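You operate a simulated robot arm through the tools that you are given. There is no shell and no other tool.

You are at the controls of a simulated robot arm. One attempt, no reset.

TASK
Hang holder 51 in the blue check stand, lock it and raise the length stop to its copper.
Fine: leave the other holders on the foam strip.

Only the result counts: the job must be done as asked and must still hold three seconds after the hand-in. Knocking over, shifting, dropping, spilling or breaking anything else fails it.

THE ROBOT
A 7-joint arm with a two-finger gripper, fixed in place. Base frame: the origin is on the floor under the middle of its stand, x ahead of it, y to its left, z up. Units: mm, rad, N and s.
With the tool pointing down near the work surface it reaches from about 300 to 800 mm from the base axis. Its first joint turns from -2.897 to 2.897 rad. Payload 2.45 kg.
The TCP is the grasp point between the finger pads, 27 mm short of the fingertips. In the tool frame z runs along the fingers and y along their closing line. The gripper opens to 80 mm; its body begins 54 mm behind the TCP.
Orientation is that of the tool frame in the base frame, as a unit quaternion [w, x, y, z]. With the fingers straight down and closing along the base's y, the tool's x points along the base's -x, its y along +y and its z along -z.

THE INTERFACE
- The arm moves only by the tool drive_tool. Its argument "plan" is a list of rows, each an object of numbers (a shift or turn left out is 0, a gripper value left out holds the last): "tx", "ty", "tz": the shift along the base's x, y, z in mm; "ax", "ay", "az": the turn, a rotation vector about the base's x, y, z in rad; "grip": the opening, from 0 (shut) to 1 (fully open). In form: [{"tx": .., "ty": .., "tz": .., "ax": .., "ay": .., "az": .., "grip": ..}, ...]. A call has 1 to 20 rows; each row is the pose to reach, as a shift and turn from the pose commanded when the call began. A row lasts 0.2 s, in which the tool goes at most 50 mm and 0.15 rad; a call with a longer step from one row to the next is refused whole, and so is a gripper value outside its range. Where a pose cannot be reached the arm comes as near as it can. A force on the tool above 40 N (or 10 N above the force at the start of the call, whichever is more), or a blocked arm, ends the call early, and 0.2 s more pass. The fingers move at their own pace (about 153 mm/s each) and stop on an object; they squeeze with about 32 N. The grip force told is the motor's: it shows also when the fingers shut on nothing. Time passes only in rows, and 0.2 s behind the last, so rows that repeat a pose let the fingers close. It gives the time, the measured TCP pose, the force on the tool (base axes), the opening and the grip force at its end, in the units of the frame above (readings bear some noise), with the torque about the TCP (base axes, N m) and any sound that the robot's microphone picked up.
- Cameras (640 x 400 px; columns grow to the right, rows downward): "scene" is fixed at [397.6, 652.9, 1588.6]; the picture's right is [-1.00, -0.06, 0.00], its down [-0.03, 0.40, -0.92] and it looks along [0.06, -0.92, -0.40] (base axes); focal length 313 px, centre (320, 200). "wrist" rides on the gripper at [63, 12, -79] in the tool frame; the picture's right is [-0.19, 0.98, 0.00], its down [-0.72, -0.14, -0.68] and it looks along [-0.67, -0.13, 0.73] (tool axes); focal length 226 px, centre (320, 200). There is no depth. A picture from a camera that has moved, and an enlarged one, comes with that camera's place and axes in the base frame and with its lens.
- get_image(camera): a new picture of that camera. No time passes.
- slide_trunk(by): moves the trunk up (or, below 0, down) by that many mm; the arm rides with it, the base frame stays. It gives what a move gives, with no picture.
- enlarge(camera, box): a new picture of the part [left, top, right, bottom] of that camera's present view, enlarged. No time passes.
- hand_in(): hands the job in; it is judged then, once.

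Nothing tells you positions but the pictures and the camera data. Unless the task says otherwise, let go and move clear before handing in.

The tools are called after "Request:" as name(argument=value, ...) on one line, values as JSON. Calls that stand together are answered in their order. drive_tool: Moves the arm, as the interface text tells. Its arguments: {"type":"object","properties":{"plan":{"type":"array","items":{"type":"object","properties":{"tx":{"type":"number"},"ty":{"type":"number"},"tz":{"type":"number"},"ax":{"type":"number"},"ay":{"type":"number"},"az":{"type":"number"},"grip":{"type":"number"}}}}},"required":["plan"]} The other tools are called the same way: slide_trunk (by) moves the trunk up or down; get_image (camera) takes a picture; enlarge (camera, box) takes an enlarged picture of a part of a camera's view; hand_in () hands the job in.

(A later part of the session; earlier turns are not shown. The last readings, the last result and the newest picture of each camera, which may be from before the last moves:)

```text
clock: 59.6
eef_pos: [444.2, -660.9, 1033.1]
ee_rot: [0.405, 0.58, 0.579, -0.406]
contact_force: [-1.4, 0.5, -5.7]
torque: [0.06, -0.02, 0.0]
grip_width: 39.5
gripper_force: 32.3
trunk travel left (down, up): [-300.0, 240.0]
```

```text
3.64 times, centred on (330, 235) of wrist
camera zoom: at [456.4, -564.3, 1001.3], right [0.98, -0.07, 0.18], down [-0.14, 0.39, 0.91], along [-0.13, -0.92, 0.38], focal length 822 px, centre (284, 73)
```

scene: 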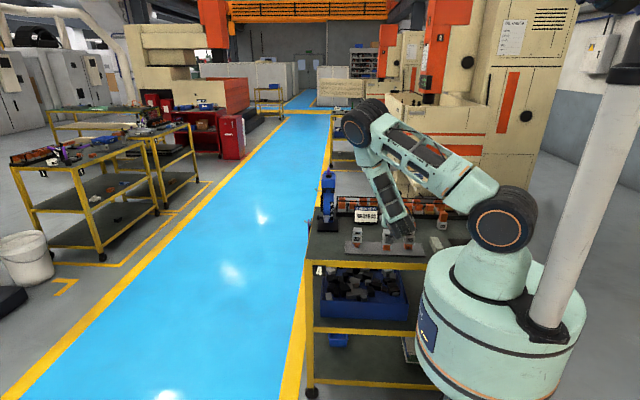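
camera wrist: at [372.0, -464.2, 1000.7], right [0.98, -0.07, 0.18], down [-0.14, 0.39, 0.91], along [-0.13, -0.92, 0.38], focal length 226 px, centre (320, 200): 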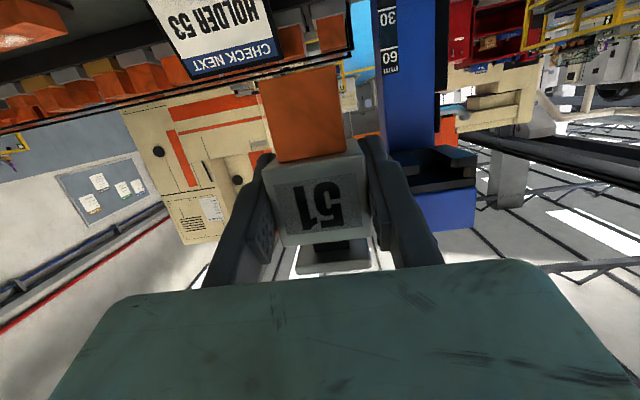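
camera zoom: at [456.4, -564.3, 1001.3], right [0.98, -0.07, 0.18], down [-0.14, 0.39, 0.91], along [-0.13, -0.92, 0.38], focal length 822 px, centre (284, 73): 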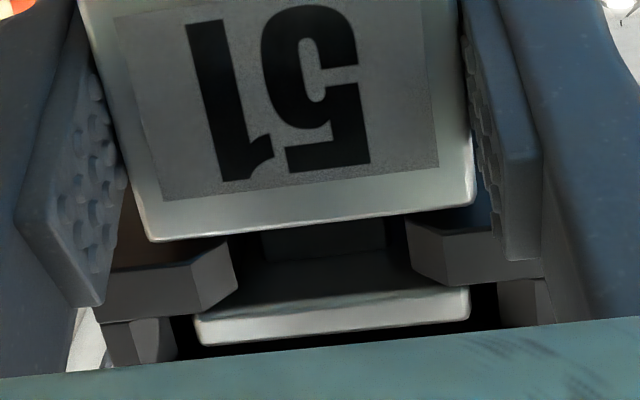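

It's centred in the gap and nearly home. I'll take the last few mm until it meets the back wall.

Request:
drive_tool(plan=[{"ty": -1}, {"ty": -2}])

Request:
drive_tool(plan=[{"ty": -1}, {"ty": -1.5}])

Request:
drive_tool(plan=[{"ty": -1}, {"ty": -1}])

```text
clock: 60.2
eef_pos: [445.2, -661.7, 1033.8]
ee_rot: [0.404, 0.58, 0.579, -0.406]
contact_force: [-0.3, 0.4, -7.4]
torque: [0.07, 0.01, 0.01]
grip_width: 39.8
gripper_force: 31.9
trunk travel left (down, up): [-300.0, 240.0]
```

```text
clock: 60.8
eef_pos: [444.4, -662.5, 1033.2]
ee_rot: [0.405, 0.58, 0.579, -0.405]
contact_force: [0.0, -0.3, -6.0]
torque: [0.05, -0.01, -0.02]
grip_width: 39.8
gripper_force: 32.3
trunk travel left (down, up): [-300.0, 240.0]
```

```text
clock: 61.4
eef_pos: [443.8, -664.3, 1033.3]
ee_rot: [0.406, 0.579, 0.58, -0.404]
contact_force: [0.7, 0.2, -5.8]
torque: [0.05, -0.02, 0.02]
grip_width: 39.7
gripper_force: 31.5
trunk travel left (down, up): [-300.0, 240.0]
```

Request:
drive_tool(plan=[{"ty": -1}, {"ty": -1.5}])

Request:
drive_tool(plan=[{"ty": -1}, {"ty": -1}])

Request:
drive_tool(plan=[{"ty": -1}, {"ty": -1}])

Request:
enlarge(camera="wrist", box=[250, 180, 410, 290])

```text
clock: 62.0
eef_pos: [444.8, -665.7, 1033.7]
ee_rot: [0.405, 0.58, 0.58, -0.405]
contact_force: [-0.1, -0.5, -5.4]
torque: [0.01, 0.01, 0.01]
grip_width: 39.5
gripper_force: 32.4
trunk travel left (down, up): [-300.0, 240.0]
```

```text
clock: 62.6
eef_pos: [444.7, -666.9, 1033.7]
ee_rot: [0.404, 0.58, 0.578, -0.406]
contact_force: [0.9, -0.6, -6.5]
torque: [0.04, 0.02, -0.01]
grip_width: 39.7
gripper_force: 31.8
trunk travel left (down, up): [-300.0, 240.0]
```

```text
clock: 63.2
eef_pos: [444.5, -667.3, 1034.2]
ee_rot: [0.405, 0.58, 0.579, -0.406]
contact_force: [-1.7, 5.9, -7.8]
torque: [-0.15, 0.02, 0.0]
grip_width: 39.9
gripper_force: 32.1
trunk travel left (down, up): [-300.0, 240.0]
```

```text
3.64 times, centred on (330, 235) of wrist
camera zoom: at [456.9, -571.3, 1001.3], right [0.98, -0.07, 0.18], down [-0.14, 0.39, 0.91], along [-0.13, -0.92, 0.38], focal length 822 px, centre (284, 73)
```

zoom: 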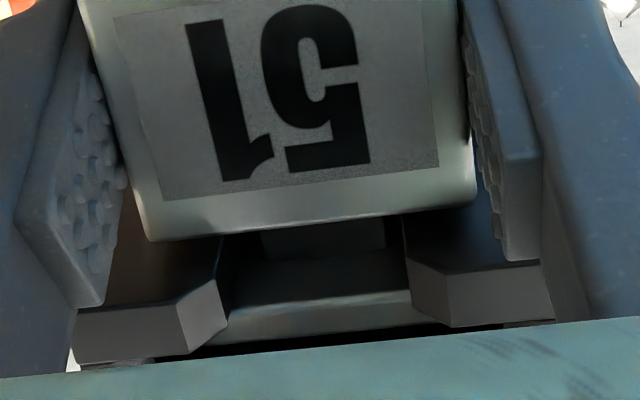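

The plate now touches the back wall (about 6 N). I'll lower it in half-mm steps until the flanges carry its weight.

Request:
drive_tool(plan=[{"ty": 0.4, "tz": -0.5}, {"ty": 0.4, "tz": -0.5}])

Request:
drive_tool(plan=[{"tz": -0.5}, {"tz": -0.5}])

Request:
drive_tool(plan=[{"tz": -0.5}, {"tz": -0.5}])

```text
clock: 63.8
eef_pos: [445.6, -667.2, 1032.9]
ee_rot: [0.406, 0.579, 0.58, -0.405]
contact_force: [0.3, 6.8, -6.1]
torque: [-0.19, -0.01, -0.01]
grip_width: 39.6
gripper_force: 32.3
trunk travel left (down, up): [-300.0, 240.0]
```

```text
clock: 64.4
eef_pos: [444.6, -667.8, 1032.9]
ee_rot: [0.405, 0.58, 0.579, -0.406]
contact_force: [1.7, 5.5, -4.4]
torque: [-0.18, 0.03, 0.04]
grip_width: 40.1
gripper_force: 31.8
trunk travel left (down, up): [-300.0, 240.0]
```

```text
clock: 65.0
eef_pos: [445.2, -666.5, 1032.1]
ee_rot: [0.405, 0.579, 0.579, -0.406]
contact_force: [1.1, 7.1, -3.0]
torque: [-0.33, 0.0, 0.1]
grip_width: 39.7
gripper_force: 31.9
trunk travel left (down, up): [-300.0, 240.0]
```

Request:
drive_tool(plan=[{"ty": 0.3, "tz": -0.4}, {"ty": 0.3, "tz": -0.4}])

Request:
drive_tool(plan=[{"tz": -0.4}, {"tz": -0.4}])

```text
clock: 65.6
eef_pos: [444.0, -665.9, 1030.9]
ee_rot: [0.405, 0.58, 0.579, -0.406]
contact_force: [-0.2, 4.4, -3.9]
torque: [-0.14, -0.01, 0.1]
grip_width: 39.6
gripper_force: 31.6
trunk travel left (down, up): [-300.0, 240.0]
```

```text
clock: 66.2
eef_pos: [444.3, -667.8, 1031.2]
ee_rot: [0.405, 0.58, 0.579, -0.406]
contact_force: [0.2, 1.5, -5.7]
torque: [0.01, -0.02, 0.06]
grip_width: 39.8
gripper_force: 32.2
trunk travel left (down, up): [-300.0, 240.0]
```

Request:
drive_tool(plan=[{"tz": -0.5}, {"tz": -0.5}])

Request:
drive_tool(plan=[{"tz": -0.4}, {"tz": -0.4}])

Request:
drive_tool(plan=[{"tz": -0.4}, {"tz": -0.4}])

```text
clock: 66.8
eef_pos: [444.5, -667.6, 1031.5]
ee_rot: [0.405, 0.58, 0.579, -0.406]
contact_force: [0.0, -0.4, -3.3]
torque: [0.04, -0.06, -0.02]
grip_width: 39.6
gripper_force: 32.2
trunk travel left (down, up): [-300.0, 240.0]
```

```text
clock: 67.4
eef_pos: [444.6, -666.6, 1032.4]
ee_rot: [0.405, 0.58, 0.578, -0.406]
contact_force: [-0.7, 1.3, 1.2]
torque: [0.12, -0.02, 0.01]
grip_width: 39.8
gripper_force: 32.6
trunk travel left (down, up): [-300.0, 240.0]
```

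```text
clock: 68.0
eef_pos: [444.4, -667.8, 1031.5]
ee_rot: [0.407, 0.579, 0.579, -0.406]
contact_force: [0.6, -0.8, 5.5]
torque: [0.24, 0.12, -0.01]
grip_width: 39.9
gripper_force: 31.3
trunk travel left (down, up): [-300.0, 240.0]
```

The flanges now carry the holder (Fz rose to +5). I'll ease the pressure, open the fingers just enough, and check that it hangs.

Request:
drive_tool(plan=[{"tz": 0.4}, {"tz": 0.4}, {"tz": 0.4, "grip": 0.52}, {"tz": 0.4, "grip": 0.56}, {"tz": 0.4, "grip": 0.62}, {"tz": 0.4, "grip": 0.62}])

Request:
get_image(camera="wrist")

Request:
enlarge(camera="wrist", box=[250, 180, 410, 290])

```text
clock: 69.4
eef_pos: [444.6, -667.2, 1030.8]
ee_rot: [0.406, 0.579, 0.579, -0.406]
contact_force: [0.2, 0.1, 0.3]
torque: [-0.03, 0.01, -0.02]
grip_width: 49.4
gripper_force: 0.2
trunk travel left (down, up): [-300.0, 240.0]
```

```text
taken
camera wrist: at [456.0, -571.2, 998.5], right [0.98, -0.07, 0.18], down [-0.14, 0.39, 0.91], along [-0.13, -0.92, 0.38], focal length 226 px, centre (320, 200)
```

wrist: 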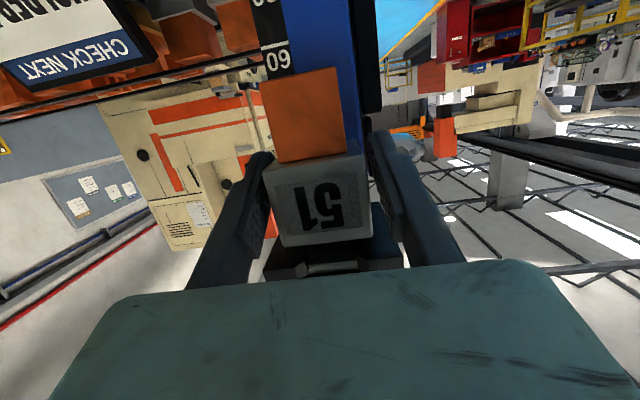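

```text
3.64 times, centred on (330, 235) of wrist
camera zoom: at [456.0, -571.2, 998.5], right [0.98, -0.07, 0.18], down [-0.14, 0.39, 0.91], along [-0.13, -0.92, 0.38], focal length 822 px, centre (284, 73)
```

zoom: 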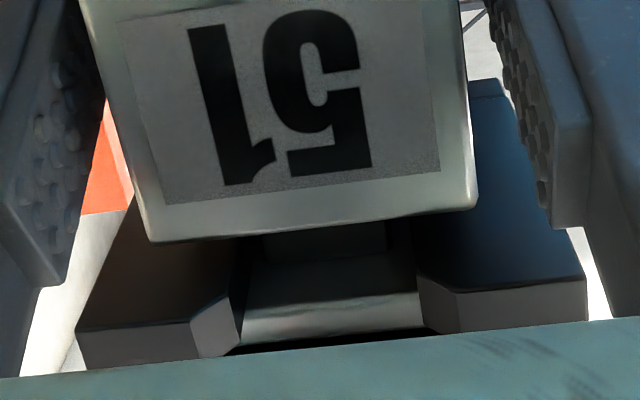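

Holder 51 hangs free on the flanges. I'll retreat straight out along +y and then look at it.

Request:
drive_tool(plan=[{"ty": 8}, {"ty": 20}, {"ty": 40}, {"ty": 65}, {"ty": 95}, {"ty": 120}])

Request:
get_image(camera="wrist")

Request:
enlarge(camera="wrist", box=[250, 80, 410, 280])

```text
clock: 70.8
eef_pos: [447.1, -547.5, 1031.2]
ee_rot: [0.406, 0.579, 0.579, -0.405]
contact_force: [0.2, -0.6, -0.4]
torque: [0.04, 0.03, -0.03]
grip_width: 49.2
gripper_force: 0.0
trunk travel left (down, up): [-300.0, 240.0]
```

```text
taken
camera wrist: at [458.2, -451.5, 998.2], right [0.98, -0.07, 0.18], down [-0.14, 0.39, 0.91], along [-0.13, -0.92, 0.38], focal length 226 px, centre (320, 200)
```

wrist: 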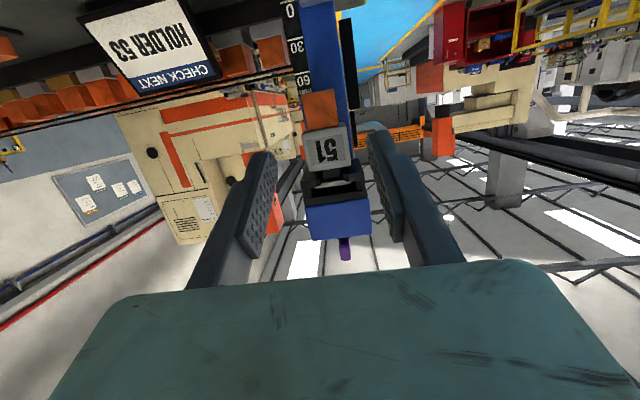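

```text
2.00 times, centred on (330, 180) of wrist
camera zoom: at [458.2, -451.5, 998.2], right [0.98, -0.07, 0.18], down [-0.14, 0.39, 0.91], along [-0.13, -0.92, 0.38], focal length 452 px, centre (300, 240)
```

zoom: 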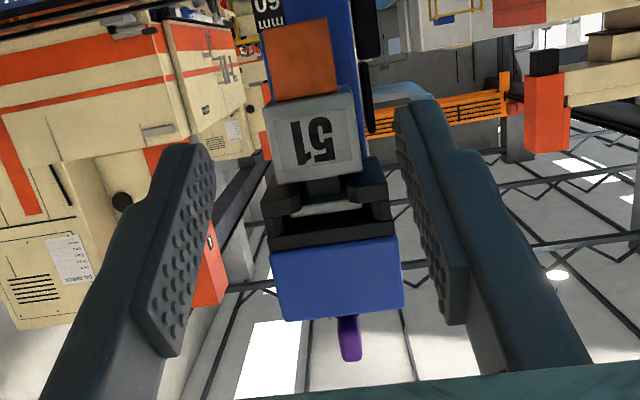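

It's hanging properly. I'll zoom in to check the seating, then move on to the lever.

Request:
enlarge(camera="wrist", box=[290, 115, 380, 215])

Request:
enlarge(camera="scene", box=[300, 150, 380, 240])

```text
4.00 times, centred on (335, 165) of wrist
camera zoom: at [458.2, -451.5, 998.2], right [0.98, -0.07, 0.18], down [-0.14, 0.39, 0.91], along [-0.13, -0.92, 0.38], focal length 904 px, centre (260, 340)
```

zoom: 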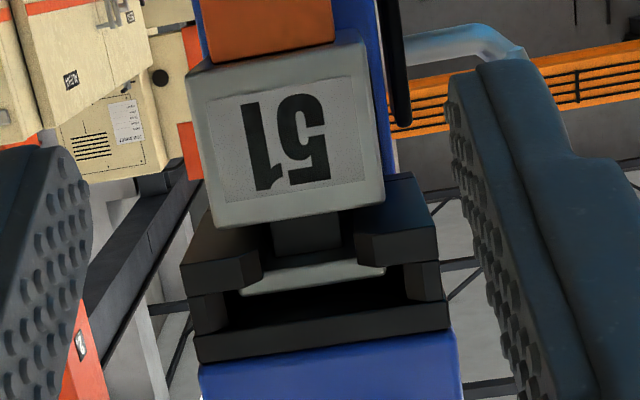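

```text
4.44 times, centred on (340, 195) of scene
camera zoom: at [397.6, 652.9, 1588.6], right [-1.0, -0.06, 0.0], down [-0.03, 0.4, -0.92], along [0.06, -0.92, -0.4], focal length 1390 px, centre (231, 222)
```

zoom: 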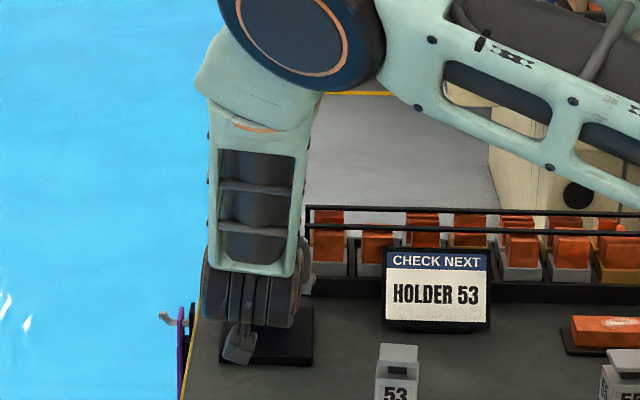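

Holder 51 is seated on the flanges against the back wall. Next is the lock: the purple bar is about 50 mm long, 13 mm wide and 21 mm tall, lies along y and is centred on a hub near (445.5, -679). I'll rise and tip the tool down to look at it from above.

Request:
drive_tool(plan=[{"tz": 30, "ty": 10}, {"tz": 65, "ty": 15, "ax": 0.1}, {"tz": 100, "ty": 15, "ax": 0.24}, {"tz": 135, "ty": 10, "ax": 0.38}, {"tz": 165, "ax": 0.52}, {"tz": 190, "ty": -5, "ax": 0.66}, {"tz": 200, "ty": -15, "ax": 0.8}, {"tz": 200, "ty": -25, "ax": 0.94}, {"tz": 200, "ty": -35, "tx": 5, "ax": 1.08}, {"tz": 200, "ty": -45, "tx": 10, "ax": 1.2217}, {"tz": 200, "ty": -45, "tx": 10, "ax": 1.2217}])

Request:
get_image(camera="wrist")

Request:
enlarge(camera="wrist", box=[260, 100, 400, 240])

Request:
get_image(camera="scene")

```text
clock: 73.2
eef_pos: [454.7, -592.8, 1229.8]
ee_rot: [-0.001, 0.707, 0.707, 0.001]
contact_force: [-0.4, 0.9, -0.8]
torque: [0.02, 0.0, 0.0]
grip_width: 49.5
gripper_force: 0.1
trunk travel left (down, up): [-300.0, 240.0]
```

```text
taken
camera wrist: at [466.7, -529.7, 1310.0], right [0.98, -0.19, 0.0], down [-0.14, -0.72, 0.68], along [-0.13, -0.67, -0.73], focal length 226 px, centre (320, 200)
```

wrist: 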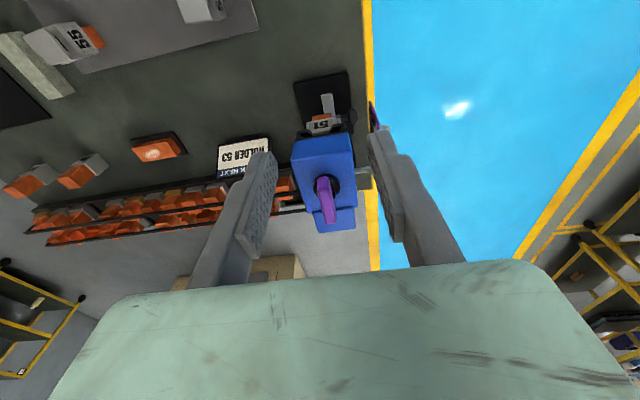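

```text
2.86 times, centred on (330, 170) of wrist
camera zoom: at [466.7, -529.7, 1310.0], right [0.98, -0.19, 0.0], down [-0.14, -0.72, 0.68], along [-0.13, -0.67, -0.73], focal length 646 px, centre (291, 286)
```

zoom: 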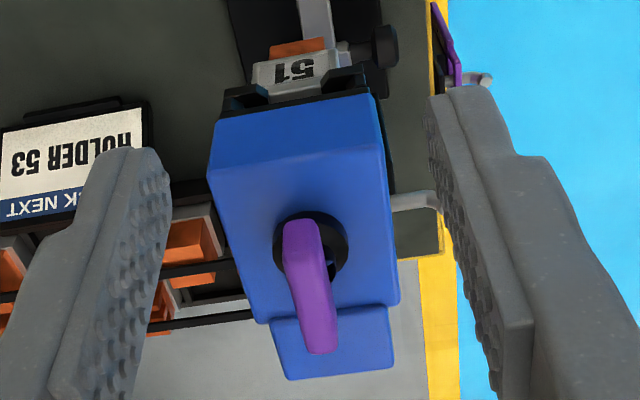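

```text
taken
```

scene: 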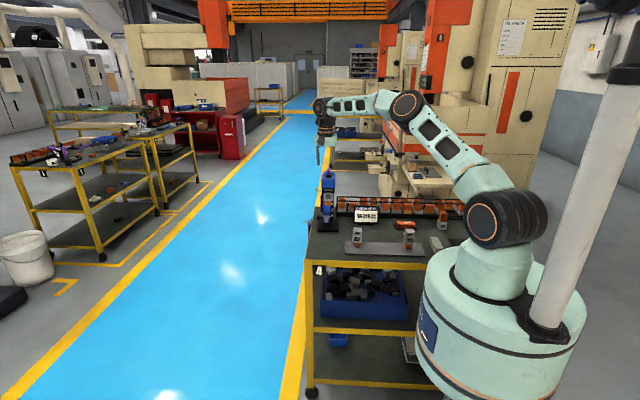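

From above, the purple bar lies across the black hub along y. I'll zoom for any markings before gripping it.

Request:
enlarge(camera="wrist", box=[300, 130, 360, 240])

Request:
enlarge(camera="wrist", box=[285, 80, 375, 160])

```text
3.64 times, centred on (330, 185) of wrist
camera zoom: at [466.7, -529.7, 1310.0], right [0.98, -0.19, 0.0], down [-0.14, -0.72, 0.68], along [-0.13, -0.67, -0.73], focal length 822 px, centre (284, 254)
```

zoom: 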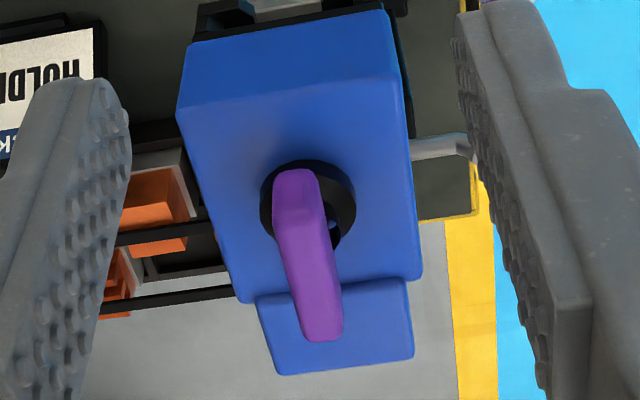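

```text
5.00 times, centred on (330, 120) of wrist
camera zoom: at [466.7, -529.7, 1310.0], right [0.98, -0.19, 0.0], down [-0.14, -0.72, 0.68], along [-0.13, -0.67, -0.73], focal length 1130 px, centre (270, 600)
```

zoom: 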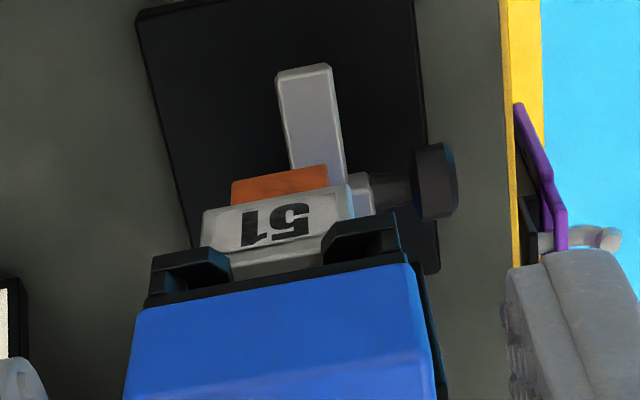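

There are no markings, and the bar is symmetric about the hub at about (446, -678) with its top at z≈1159. The stop's tongue is visible below the copper. I'll move above the bar and lower the open fingers on either side of it.

Request:
drive_tool(plan=[{"tx": -3, "ty": -30}, {"tx": -6, "ty": -60}, {"tx": -9, "ty": -86}, {"tx": -9, "ty": -86, "tz": -20}, {"tx": -9, "ty": -86, "tz": -40}, {"tx": -9, "ty": -86, "tz": -40}])

Request:
get_image(camera="wrist")

Request:
enlarge(camera="scene", box=[300, 120, 380, 220])

```text
clock: 74.6
eef_pos: [429.7, -660.2, 1191.5]
ee_rot: [0.001, 0.707, 0.707, 0.0]
contact_force: [-0.3, -0.5, 0.2]
torque: [-0.01, 0.03, -0.01]
grip_width: 49.9
gripper_force: 0.0
out of reach, approached as far as the arm can: row 2, 3, 4, 5, 6
trunk travel left (down, up): [-300.0, 240.0]
```

```text
taken
camera wrist: at [441.3, -598.2, 1269.6], right [0.98, -0.19, 0.0], down [-0.14, -0.72, 0.68], along [-0.13, -0.67, -0.73], focal length 226 px, centre (320, 200)
```

wrist: 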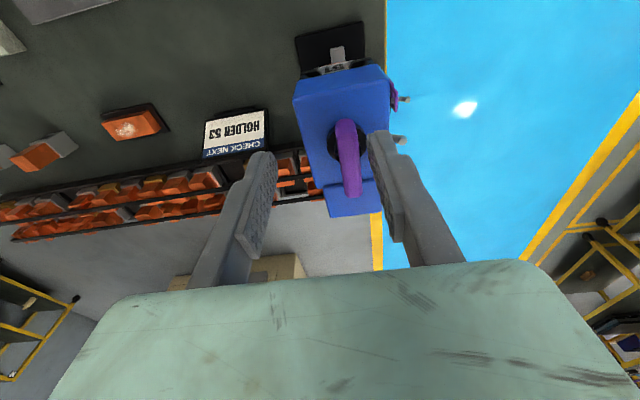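

```text
4.00 times, centred on (340, 170) of scene
camera zoom: at [397.6, 652.9, 1588.6], right [-1.0, -0.06, 0.0], down [-0.03, 0.4, -0.92], along [0.06, -0.92, -0.4], focal length 1252 px, centre (240, 320)
```

zoom: 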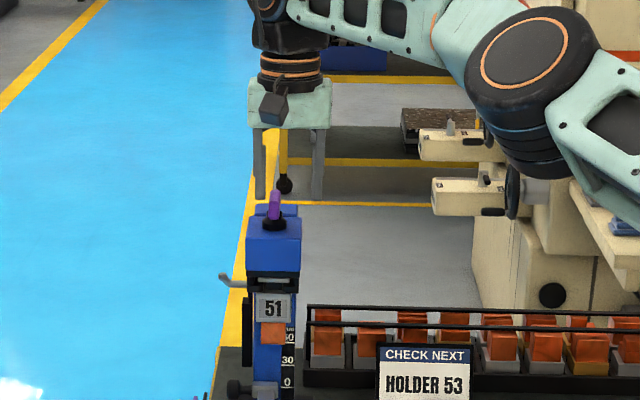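

A vertical tool can't reach that far out. Instead I'll push the front end of the bar sideways with the closed fingertips, using a tilted tool (30° outward) that reaches easily. First I'll back off to the -x side with the gripper closed.

Request:
drive_tool(plan=[{"tx": -12, "ty": 20, "tz": 10, "ax": -0.1, "grip": 0.3}, {"tx": -25, "ty": 35, "tz": 18, "ax": -0.2, "grip": 0}, {"tx": -36, "ty": 38, "tz": 20, "ax": -0.3, "grip": 0}, {"tx": -36, "ty": 38, "tz": 20, "ax": -0.4, "grip": 0}, {"tx": -36, "ty": 38, "tz": 20, "ax": -0.5236, "grip": 0}, {"tx": -36, "ty": 38, "tz": 20, "ax": -0.5236, "grip": 0}])

Request:
get_image(camera="wrist")

Request:
enlarge(camera="wrist", box=[260, 80, 420, 270])

```text
clock: 76.0
eef_pos: [393.1, -623.2, 1210.9]
ee_rot: [0.182, 0.684, 0.682, -0.184]
contact_force: [-1.0, -0.3, 0.3]
torque: [-0.02, 0.0, 0.01]
grip_width: 0.0
gripper_force: 29.6
trunk travel left (down, up): [-300.0, 240.0]
```

```text
taken
camera wrist: at [404.7, -529.6, 1246.3], right [0.98, -0.17, 0.1], down [-0.14, -0.28, 0.95], along [-0.13, -0.94, -0.3], focal length 226 px, centre (320, 200)
```

wrist: 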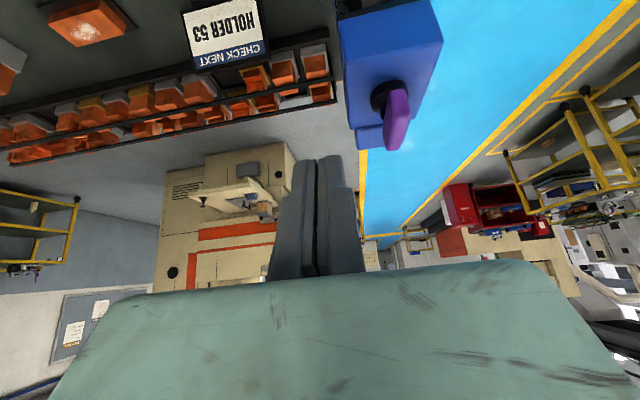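

```text
2.11 times, centred on (340, 175) of wrist
camera zoom: at [404.7, -529.6, 1246.3], right [0.98, -0.17, 0.1], down [-0.14, -0.28, 0.95], along [-0.13, -0.94, -0.3], focal length 476 px, centre (278, 253)
```

zoom: 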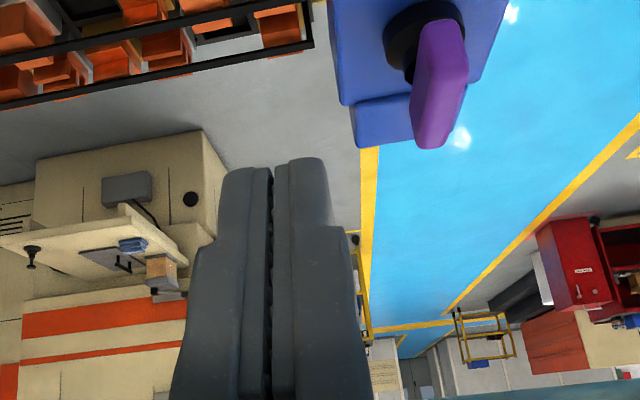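

The gripper is closed and the view confirms the bar's front end is at y≈-656. I'll lower the fingertips beside the bar's front half on its -x side.

Request:
drive_tool(plan=[{"tx": 8, "ty": -10, "tz": -5}, {"tx": 17, "ty": -20, "tz": -10}, {"tx": 23.9, "ty": -26.4, "tz": -15}, {"tx": 23.9, "ty": -26.4, "tz": -30}, {"tx": 23.9, "ty": -26.4, "tz": -43.5}, {"tx": 23.9, "ty": -26.4, "tz": -43.5}])

Request:
enlarge(camera="wrist", box=[240, 60, 420, 240])

Request:
enlarge(camera="scene", box=[300, 120, 380, 220])

```text
clock: 77.4
eef_pos: [417.6, -650.0, 1167.1]
ee_rot: [0.183, 0.683, 0.683, -0.183]
contact_force: [0.5, 0.7, -0.8]
torque: [0.0, -0.02, 0.02]
grip_width: 0.0
gripper_force: 30.4
trunk travel left (down, up): [-300.0, 240.0]
```

```text
2.22 times, centred on (330, 150) of wrist
camera zoom: at [428.9, -555.2, 1203.0], right [0.98, -0.17, 0.1], down [-0.14, -0.28, 0.95], along [-0.13, -0.94, -0.3], focal length 502 px, centre (298, 311)
```

zoom: 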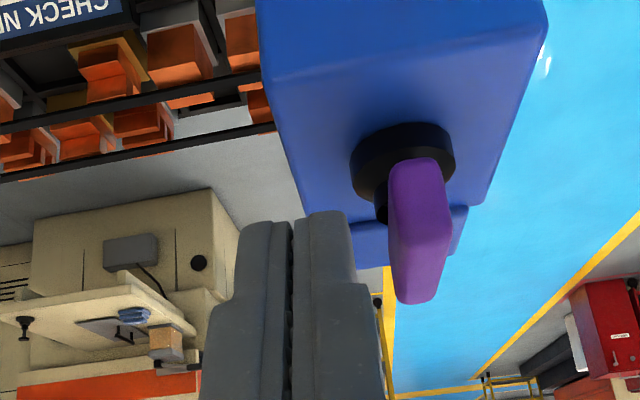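

```text
4.00 times, centred on (340, 170) of scene
camera zoom: at [397.6, 652.9, 1588.6], right [-1.0, -0.06, 0.0], down [-0.03, 0.4, -0.92], along [0.06, -0.92, -0.4], focal length 1252 px, centre (240, 320)
```

zoom: 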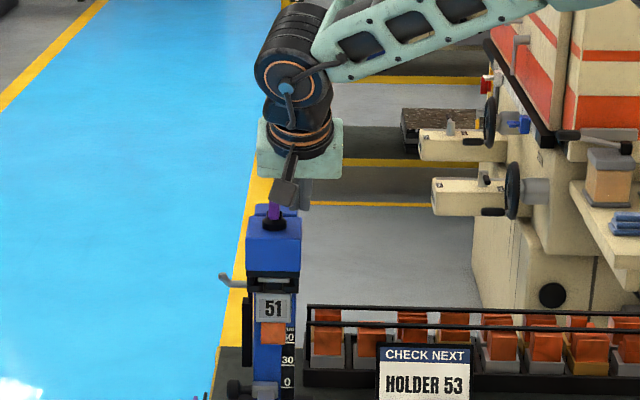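

The fingertips are 8 mm from the bar's front half. I'll push gently in +x (clockwise from above) and watch the force.

Request:
drive_tool(plan=[{"tx": 3}, {"tx": 6}, {"tx": 8}])

Request:
drive_tool(plan=[{"tx": 1}, {"tx": 2}])

Request:
drive_tool(plan=[{"tx": 1}, {"tx": 1.5}])

```text
clock: 78.2
eef_pos: [424.1, -648.5, 1166.1]
ee_rot: [0.183, 0.684, 0.682, -0.183]
contact_force: [0.0, -0.1, 0.3]
torque: [0.02, 0.02, 0.01]
grip_width: 0.0
gripper_force: 29.2
trunk travel left (down, up): [-300.0, 240.0]
```

```text
clock: 78.8
eef_pos: [427.8, -649.4, 1165.5]
ee_rot: [0.183, 0.683, 0.682, -0.184]
contact_force: [-0.1, 0.6, 0.5]
torque: [-0.02, -0.01, 0.0]
grip_width: 0.0
gripper_force: 29.9
trunk travel left (down, up): [-300.0, 240.0]
```

```text
clock: 79.4
eef_pos: [427.6, -649.8, 1165.8]
ee_rot: [0.183, 0.684, 0.682, -0.184]
contact_force: [-1.4, 1.7, 0.4]
torque: [0.02, 0.05, 0.02]
grip_width: 0.0
gripper_force: 29.3
trunk travel left (down, up): [-300.0, 240.0]
```

Request:
drive_tool(plan=[{"tx": 1}, {"tx": 1.5}])

Request:
drive_tool(plan=[{"tx": 1}, {"tx": 1.5}])

Request:
enlarge(camera="wrist", box=[240, 60, 420, 240])

```text
clock: 80.0
eef_pos: [429.7, -649.3, 1165.2]
ee_rot: [0.182, 0.683, 0.683, -0.183]
contact_force: [-1.9, -0.1, -1.9]
torque: [0.0, 0.03, -0.05]
grip_width: 0.0
gripper_force: 29.8
trunk travel left (down, up): [-300.0, 240.0]
```

```text
clock: 80.6
eef_pos: [433.0, -648.9, 1166.1]
ee_rot: [0.182, 0.683, 0.683, -0.183]
contact_force: [-1.6, -0.2, -0.9]
torque: [-0.01, 0.03, -0.02]
grip_width: 0.0
gripper_force: 30.5
trunk travel left (down, up): [-300.0, 240.0]
```

```text
2.22 times, centred on (330, 150) of wrist
camera zoom: at [444.1, -554.7, 1203.4], right [0.98, -0.17, 0.1], down [-0.14, -0.28, 0.95], along [-0.13, -0.94, -0.3], focal length 502 px, centre (298, 311)
```

zoom: 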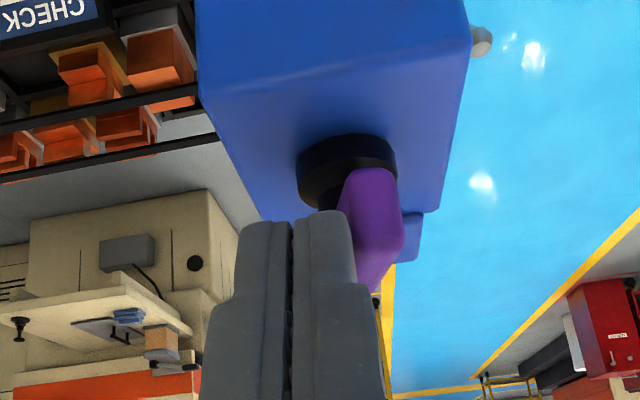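

The bar is turning clockwise with under 2 N. I'll keep pushing along +x.

Request:
drive_tool(plan=[{"tx": 1.5}, {"tx": 3}, {"tx": 4.5}])

Request:
drive_tool(plan=[{"tx": 1.5}, {"tx": 3}, {"tx": 4.5}])

Request:
enlarge(camera="wrist", box=[240, 60, 420, 240])

```text
clock: 81.4
eef_pos: [436.1, -649.5, 1166.1]
ee_rot: [0.183, 0.683, 0.683, -0.182]
contact_force: [-0.7, 1.0, 0.3]
torque: [0.02, -0.01, 0.03]
grip_width: 0.0
gripper_force: 29.7
trunk travel left (down, up): [-300.0, 240.0]
```

```text
clock: 82.2
eef_pos: [441.3, -649.6, 1166.2]
ee_rot: [0.183, 0.684, 0.682, -0.183]
contact_force: [-1.9, 0.5, 0.5]
torque: [0.02, -0.01, 0.02]
grip_width: 0.0
gripper_force: 29.8
trunk travel left (down, up): [-300.0, 240.0]
```

```text
2.22 times, centred on (330, 150) of wrist
camera zoom: at [453.0, -555.6, 1202.2], right [0.98, -0.17, 0.1], down [-0.14, -0.28, 0.95], along [-0.13, -0.94, -0.3], focal length 502 px, centre (298, 311)
```

zoom: 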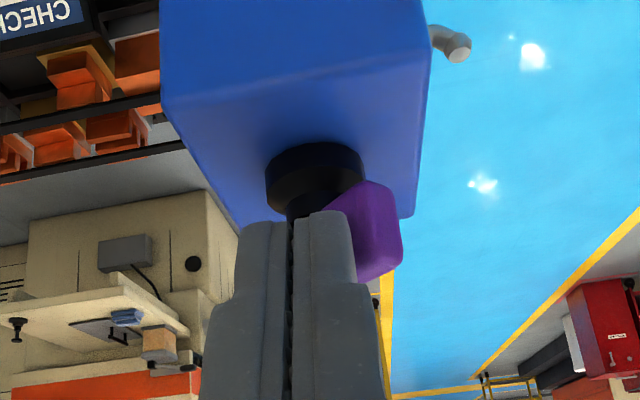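

Request:
drive_tool(plan=[{"tx": 1.5}, {"tx": 3}, {"tx": 4.5}])

Request:
drive_tool(plan=[{"tx": 1.5}, {"tx": 3}, {"tx": 4.5}])

Request:
enlarge(camera="wrist", box=[240, 60, 420, 240])

```text
clock: 83.0
eef_pos: [446.7, -648.9, 1166.1]
ee_rot: [0.182, 0.683, 0.683, -0.183]
contact_force: [-0.4, 0.8, 0.0]
torque: [0.01, 0.03, -0.04]
grip_width: 0.2
gripper_force: 29.7
trunk travel left (down, up): [-300.0, 240.0]
```

```text
clock: 83.8
eef_pos: [449.3, -649.8, 1165.6]
ee_rot: [0.183, 0.683, 0.683, -0.183]
contact_force: [-0.3, 0.0, 0.0]
torque: [0.01, 0.02, 0.0]
grip_width: 0.0
gripper_force: 30.2
trunk travel left (down, up): [-300.0, 240.0]
```

```text
2.22 times, centred on (330, 150) of wrist
camera zoom: at [461.6, -555.6, 1203.2], right [0.98, -0.17, 0.1], down [-0.14, -0.28, 0.95], along [-0.13, -0.94, -0.3], focal length 502 px, centre (298, 311)
```

zoom: 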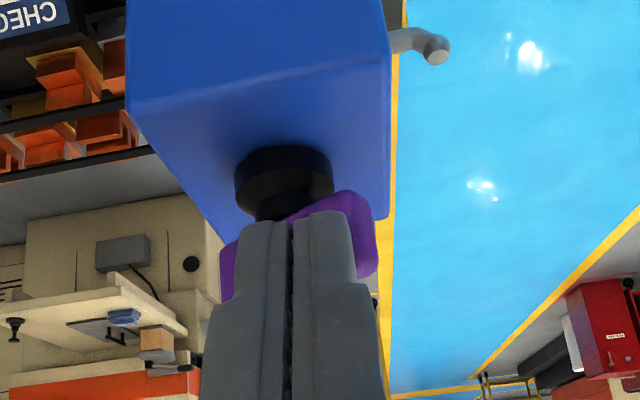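

The bar is about three-quarters around. I'll slide along toward its right end, then push -y to bring it fully crosswise.

Request:
drive_tool(plan=[{"tx": 2}, {"tx": 4}, {"tx": 6}])

Request:
drive_tool(plan=[{"ty": -1}, {"ty": -2}])

Request:
enlarge(camera="wrist", box=[240, 60, 420, 240])

```text
clock: 84.6
eef_pos: [456.1, -650.0, 1165.9]
ee_rot: [0.183, 0.683, 0.683, -0.183]
contact_force: [0.3, 0.6, -0.5]
torque: [0.02, -0.01, 0.0]
grip_width: 0.0
gripper_force: 29.6
trunk travel left (down, up): [-300.0, 240.0]
```

```text
clock: 85.2
eef_pos: [456.7, -650.6, 1166.4]
ee_rot: [0.183, 0.683, 0.683, -0.183]
contact_force: [1.3, 1.4, 0.7]
torque: [-0.01, 0.0, 0.04]
grip_width: 0.0
gripper_force: 30.2
trunk travel left (down, up): [-300.0, 240.0]
```

```text
2.22 times, centred on (330, 150) of wrist
camera zoom: at [468.6, -557.5, 1202.5], right [0.98, -0.17, 0.1], down [-0.14, -0.28, 0.95], along [-0.13, -0.94, -0.3], focal length 502 px, centre (298, 311)
```

zoom: 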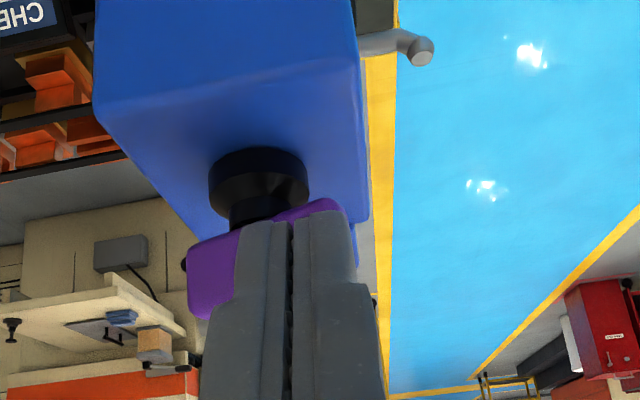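

Request:
drive_tool(plan=[{"ty": -1}, {"ty": -2}])

Request:
drive_tool(plan=[{"ty": -1}, {"ty": -2}])

Request:
drive_tool(plan=[{"ty": -1}, {"ty": -2}])

Request:
enlarge(camera="wrist", box=[240, 60, 420, 240])

```text
clock: 85.8
eef_pos: [457.0, -653.6, 1165.9]
ee_rot: [0.183, 0.683, 0.683, -0.183]
contact_force: [0.8, 2.2, 0.8]
torque: [0.0, -0.01, 0.01]
grip_width: 0.4
gripper_force: 29.7
trunk travel left (down, up): [-300.0, 240.0]
```

```text
clock: 86.4
eef_pos: [456.1, -655.2, 1165.7]
ee_rot: [0.183, 0.683, 0.683, -0.183]
contact_force: [0.3, 1.6, 0.1]
torque: [0.04, 0.01, 0.01]
grip_width: 0.0
gripper_force: 30.0
trunk travel left (down, up): [-300.0, 240.0]
```

```text
clock: 87.0
eef_pos: [454.8, -658.6, 1166.1]
ee_rot: [0.182, 0.683, 0.682, -0.184]
contact_force: [-0.1, 1.2, -0.7]
torque: [0.0, 0.0, 0.03]
grip_width: 0.1
gripper_force: 29.2
trunk travel left (down, up): [-300.0, 240.0]
```

```text
2.22 times, centred on (330, 150) of wrist
camera zoom: at [467.9, -564.1, 1203.0], right [0.98, -0.17, 0.1], down [-0.14, -0.28, 0.95], along [-0.13, -0.94, -0.3], focal length 502 px, centre (298, 311)
```

zoom: 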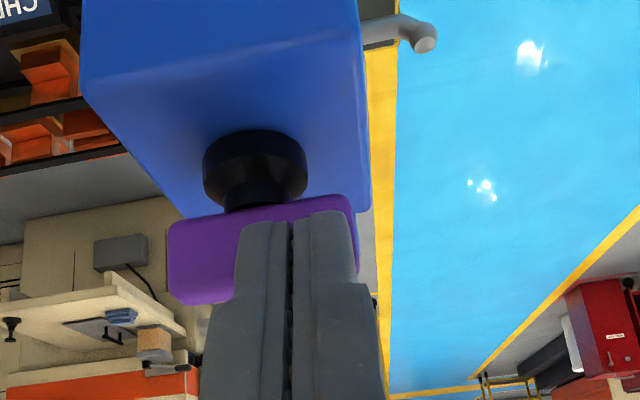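

The bar is now about crosswise. I'll push a little further to find its end stop.

Request:
drive_tool(plan=[{"ty": -0.8}, {"ty": -1.5}])

Request:
drive_tool(plan=[{"ty": -0.8}, {"ty": -1.5}])

Request:
enlarge(camera="wrist", box=[240, 60, 420, 240])

```text
clock: 87.6
eef_pos: [455.3, -657.6, 1165.3]
ee_rot: [0.182, 0.683, 0.684, -0.182]
contact_force: [0.0, 5.6, 0.4]
torque: [0.06, 0.02, -0.01]
grip_width: 6.1
gripper_force: 30.0
trunk travel left (down, up): [-300.0, 240.0]
```

```text
clock: 88.2
eef_pos: [456.1, -658.1, 1166.6]
ee_rot: [0.182, 0.683, 0.683, -0.183]
contact_force: [-2.0, 17.5, -2.4]
torque: [0.18, -0.18, -0.06]
grip_width: 6.1
gripper_force: 29.8
trunk travel left (down, up): [-300.0, 240.0]
```

```text
2.22 times, centred on (330, 150) of wrist
camera zoom: at [467.9, -564.3, 1203.1], right [0.98, -0.17, 0.1], down [-0.14, -0.28, 0.95], along [-0.13, -0.94, -0.3], focal length 502 px, centre (298, 311)
```

zoom: 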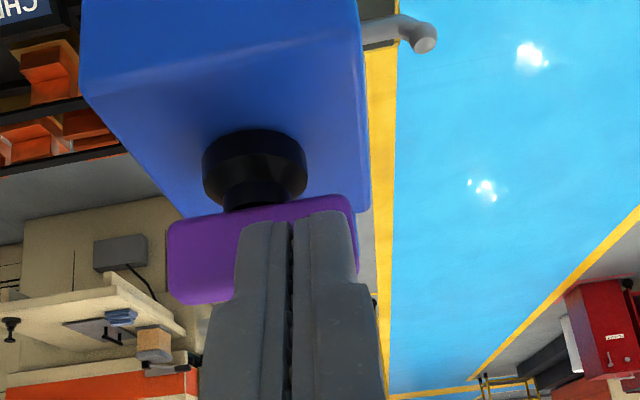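

The force climbs to 17 N, so the bar is at its end stop, crosswise. I'll back off and look at it and the jaws.

Request:
drive_tool(plan=[{"ty": 4}, {"ty": 12}, {"ty": 25, "tz": 10}, {"ty": 40, "tz": 30}, {"ty": 60, "tz": 50}, {"ty": 60, "tz": 60}])

Request:
get_image(camera="wrist")

Request:
enlarge(camera="wrist", box=[240, 40, 400, 200])

Request:
enlarge(camera="scene", box=[300, 150, 380, 240])

```text
clock: 89.6
eef_pos: [455.0, -601.3, 1225.6]
ee_rot: [0.183, 0.684, 0.683, -0.183]
contact_force: [0.2, 0.4, -0.3]
torque: [0.0, -0.02, -0.01]
grip_width: 0.2
gripper_force: 29.7
trunk travel left (down, up): [-300.0, 240.0]
```

```text
taken
camera wrist: at [467.3, -506.6, 1262.8], right [0.98, -0.17, 0.1], down [-0.14, -0.28, 0.95], along [-0.13, -0.94, -0.3], focal length 226 px, centre (320, 200)
```

wrist: 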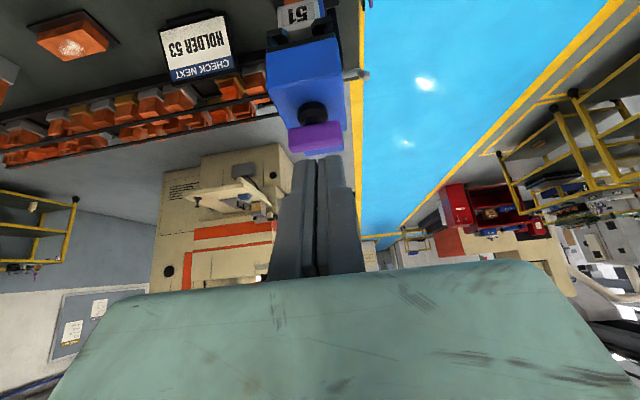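

```text
2.50 times, centred on (320, 120) of wrist
camera zoom: at [467.3, -506.6, 1262.8], right [0.98, -0.17, 0.1], down [-0.14, -0.28, 0.95], along [-0.13, -0.94, -0.3], focal length 565 px, centre (320, 400)
```

zoom: 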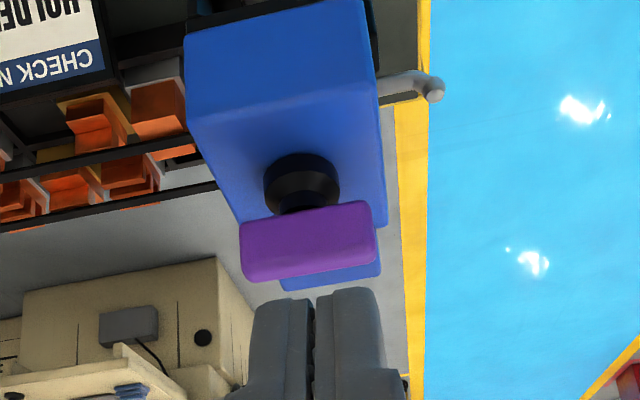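

```text
4.44 times, centred on (340, 195) of scene
camera zoom: at [397.6, 652.9, 1588.6], right [-1.0, -0.06, 0.0], down [-0.03, 0.4, -0.92], along [0.06, -0.92, -0.4], focal length 1390 px, centre (231, 222)
```

zoom: 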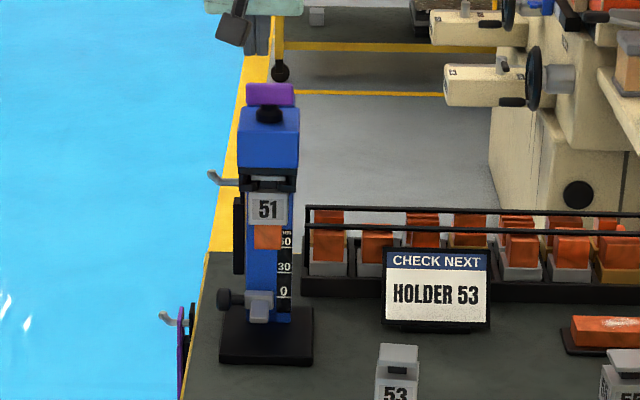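

The bar is crosswise against its end stop and the stand hasn't moved. Next is the length stop, so I'll go down in front of the stand to look at the tongue, carriage and knob closely.

Request:
drive_tool(plan=[{"ty": 25}, {"ty": 50, "tz": -10}, {"ty": 50, "tz": -55, "ax": -0.1}, {"ty": 50, "tz": -100, "ax": -0.2}, {"ty": 50, "tz": -145, "ax": -0.3}, {"ty": 45, "tz": -190, "ax": -0.4}, {"ty": 35, "tz": -235, "ax": -0.5}, {"ty": 22, "tz": -275, "ax": -0.6}, {"ty": 12, "tz": -293, "ax": -0.698}, {"ty": 12, "tz": -293, "ax": -0.698}])

Request:
get_image(camera="wrist")

Request:
enlarge(camera="wrist", box=[260, 60, 400, 200])

Request:
enlarge(camera="wrist", box=[290, 80, 380, 150])

```text
clock: 91.8
eef_pos: [457.7, -589.6, 931.7]
ee_rot: [0.405, 0.58, 0.579, -0.406]
contact_force: [0.3, 0.4, -0.7]
torque: [-0.01, -0.01, -0.01]
grip_width: 0.0
gripper_force: 29.5
trunk travel left (down, up): [-300.0, 240.0]
```

```text
taken
camera wrist: at [470.0, -494.3, 899.2], right [0.98, -0.07, 0.18], down [-0.14, 0.4, 0.91], along [-0.13, -0.92, 0.38], focal length 226 px, centre (320, 200)
```

wrist: 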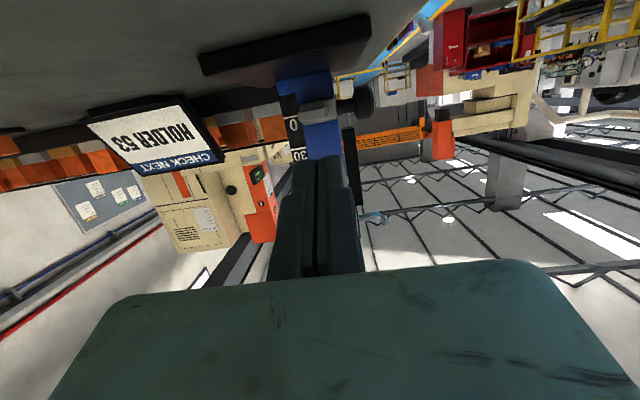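

```text
2.86 times, centred on (330, 130) of wrist
camera zoom: at [470.0, -494.3, 899.2], right [0.98, -0.07, 0.18], down [-0.14, 0.4, 0.91], along [-0.13, -0.92, 0.38], focal length 646 px, centre (291, 400)
```

zoom: 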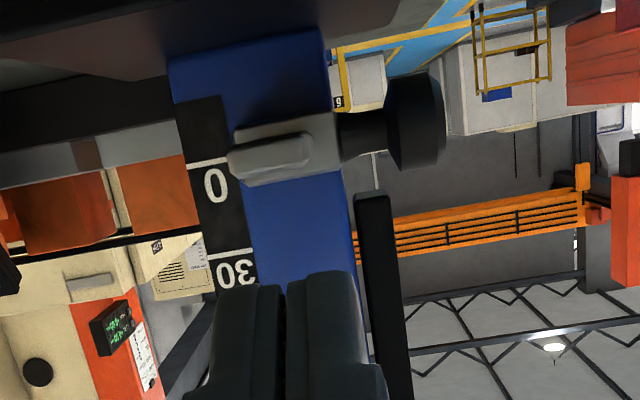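

```text
5.71 times, centred on (335, 115) of wrist
camera zoom: at [470.0, -494.3, 899.2], right [0.98, -0.07, 0.18], down [-0.14, 0.4, 0.91], along [-0.13, -0.92, 0.38], focal length 1292 px, centre (234, 686)
```

zoom: 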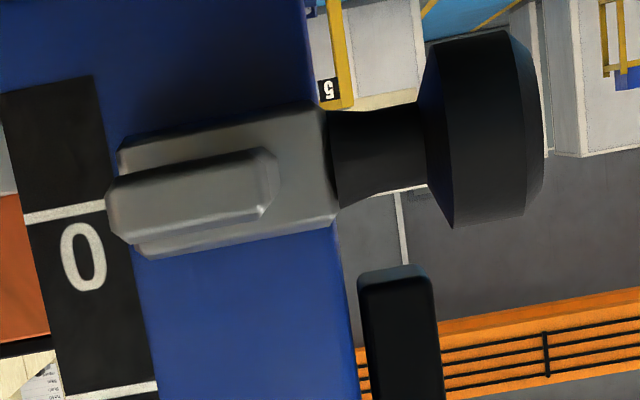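

The tongue is about 20 mm wide (x≈444–464) and 7–8 mm thick, with its underside near z 900. It sits about 29 mm above the base plate. I want a side view to see exactly how the tongue tip lines up with the copper, so I'll go up and around to the -x side.

Request:
drive_tool(plan=[{"ty": 20, "tz": 40, "ax": 0.09}, {"ty": 40, "tz": 85, "ax": 0.18}, {"ty": 55, "tz": 130, "ax": 0.27}, {"tx": -5, "ty": 60, "tz": 170, "ax": 0.36}, {"tx": -10, "ty": 60, "tz": 200, "ax": 0.4363}])

Request:
drive_tool(plan=[{"tx": -20, "ty": -5, "tz": -5, "az": 0.131}, {"tx": -40, "ty": -10, "tz": -10, "az": 0.262}, {"tx": -60, "ty": -20, "tz": -15, "az": 0.393}, {"tx": -80, "ty": -35, "tz": -20, "az": 0.524}, {"tx": -95, "ty": -50, "tz": -25, "az": 0.654}, {"tx": -110, "ty": -65, "tz": -30, "az": 0.785}, {"tx": -120, "ty": -80, "tz": -35, "az": 0.916}, {"tx": -130, "ty": -95, "tz": -50, "az": 1.047}, {"tx": -140, "ty": -110, "tz": -75, "az": 1.178}, {"tx": -145, "ty": -125, "tz": -100, "az": 1.309}, {"tx": -150, "ty": -140, "tz": -125, "az": 1.44}, {"tx": -150, "ty": -150, "tz": -150, "az": 1.5708}, {"tx": -150, "ty": -150, "tz": -165, "az": 1.5708}])

Request:
get_image(camera="wrist")

Request:
enlarge(camera="wrist", box=[230, 80, 390, 240])

```text
clock: 93.0
eef_pos: [446.2, -527.9, 1134.0]
ee_rot: [0.269, 0.654, 0.653, -0.269]
contact_force: [0.3, -0.7, 0.5]
torque: [0.01, -0.02, 0.03]
grip_width: 0.2
gripper_force: 29.9
trunk travel left (down, up): [-300.0, 240.0]
```

```text
clock: 95.8
eef_pos: [293.4, -677.6, 967.9]
ee_rot: [0.382, 0.0, 0.924, 0.0]
contact_force: [-0.8, -0.7, -1.4]
torque: [-0.01, 0.02, -0.03]
grip_width: 0.1
gripper_force: 30.1
trunk travel left (down, up): [-300.0, 240.0]
```

```text
taken
camera wrist: at [193.0, -666.0, 978.8], right [0.14, 0.98, 0.14], down [0.03, -0.14, 0.99], along [0.99, -0.13, -0.05], focal length 226 px, centre (320, 200)
```

wrist: 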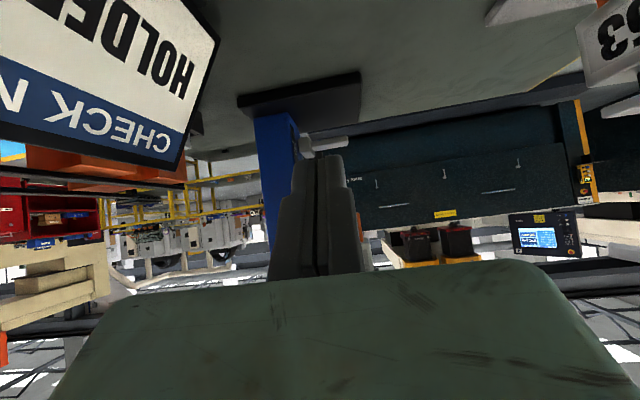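

```text
2.50 times, centred on (310, 160) of wrist
camera zoom: at [193.0, -666.0, 978.8], right [0.14, 0.98, 0.14], down [0.03, -0.14, 0.99], along [0.99, -0.13, -0.05], focal length 565 px, centre (345, 300)
```

zoom: 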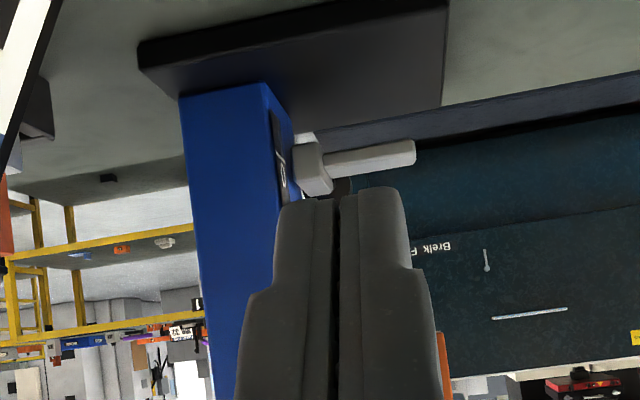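

The fingers block the copper, so I'll open them for a clear side view.

Request:
drive_tool(plan=[{"grip": 0.5}, {"grip": 1}, {"grip": 1}])

Request:
enlarge(camera="wrist", box=[240, 90, 400, 270])

Request:
enlarge(camera="wrist", box=[290, 130, 380, 240])

```text
clock: 96.6
eef_pos: [295.8, -677.4, 968.2]
ee_rot: [0.381, 0.001, 0.924, -0.001]
contact_force: [-0.1, 0.5, 0.7]
torque: [-0.01, 0.0, 0.03]
grip_width: 80.1
gripper_force: 0.0
trunk travel left (down, up): [-300.0, 240.0]
```

```text
2.22 times, centred on (320, 180) of wrist
camera zoom: at [193.5, -665.6, 979.1], right [0.14, 0.98, 0.14], down [0.03, -0.14, 0.99], along [0.99, -0.13, -0.05], focal length 502 px, centre (320, 244)
```

zoom: 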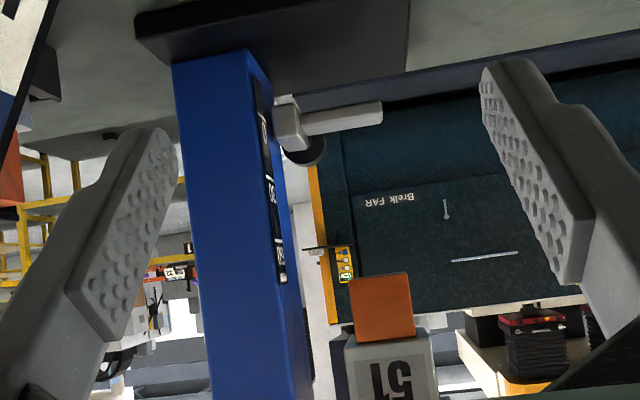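

```text
3.64 times, centred on (335, 185) of wrist
camera zoom: at [193.5, -665.6, 979.1], right [0.14, 0.98, 0.14], down [0.03, -0.14, 0.99], along [0.99, -0.13, -0.05], focal length 822 px, centre (266, 254)
```

zoom: 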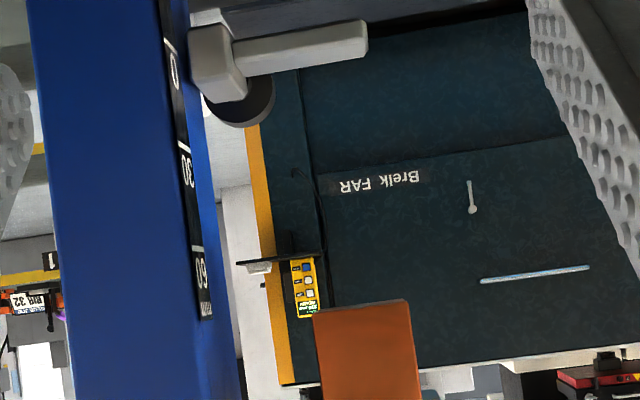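

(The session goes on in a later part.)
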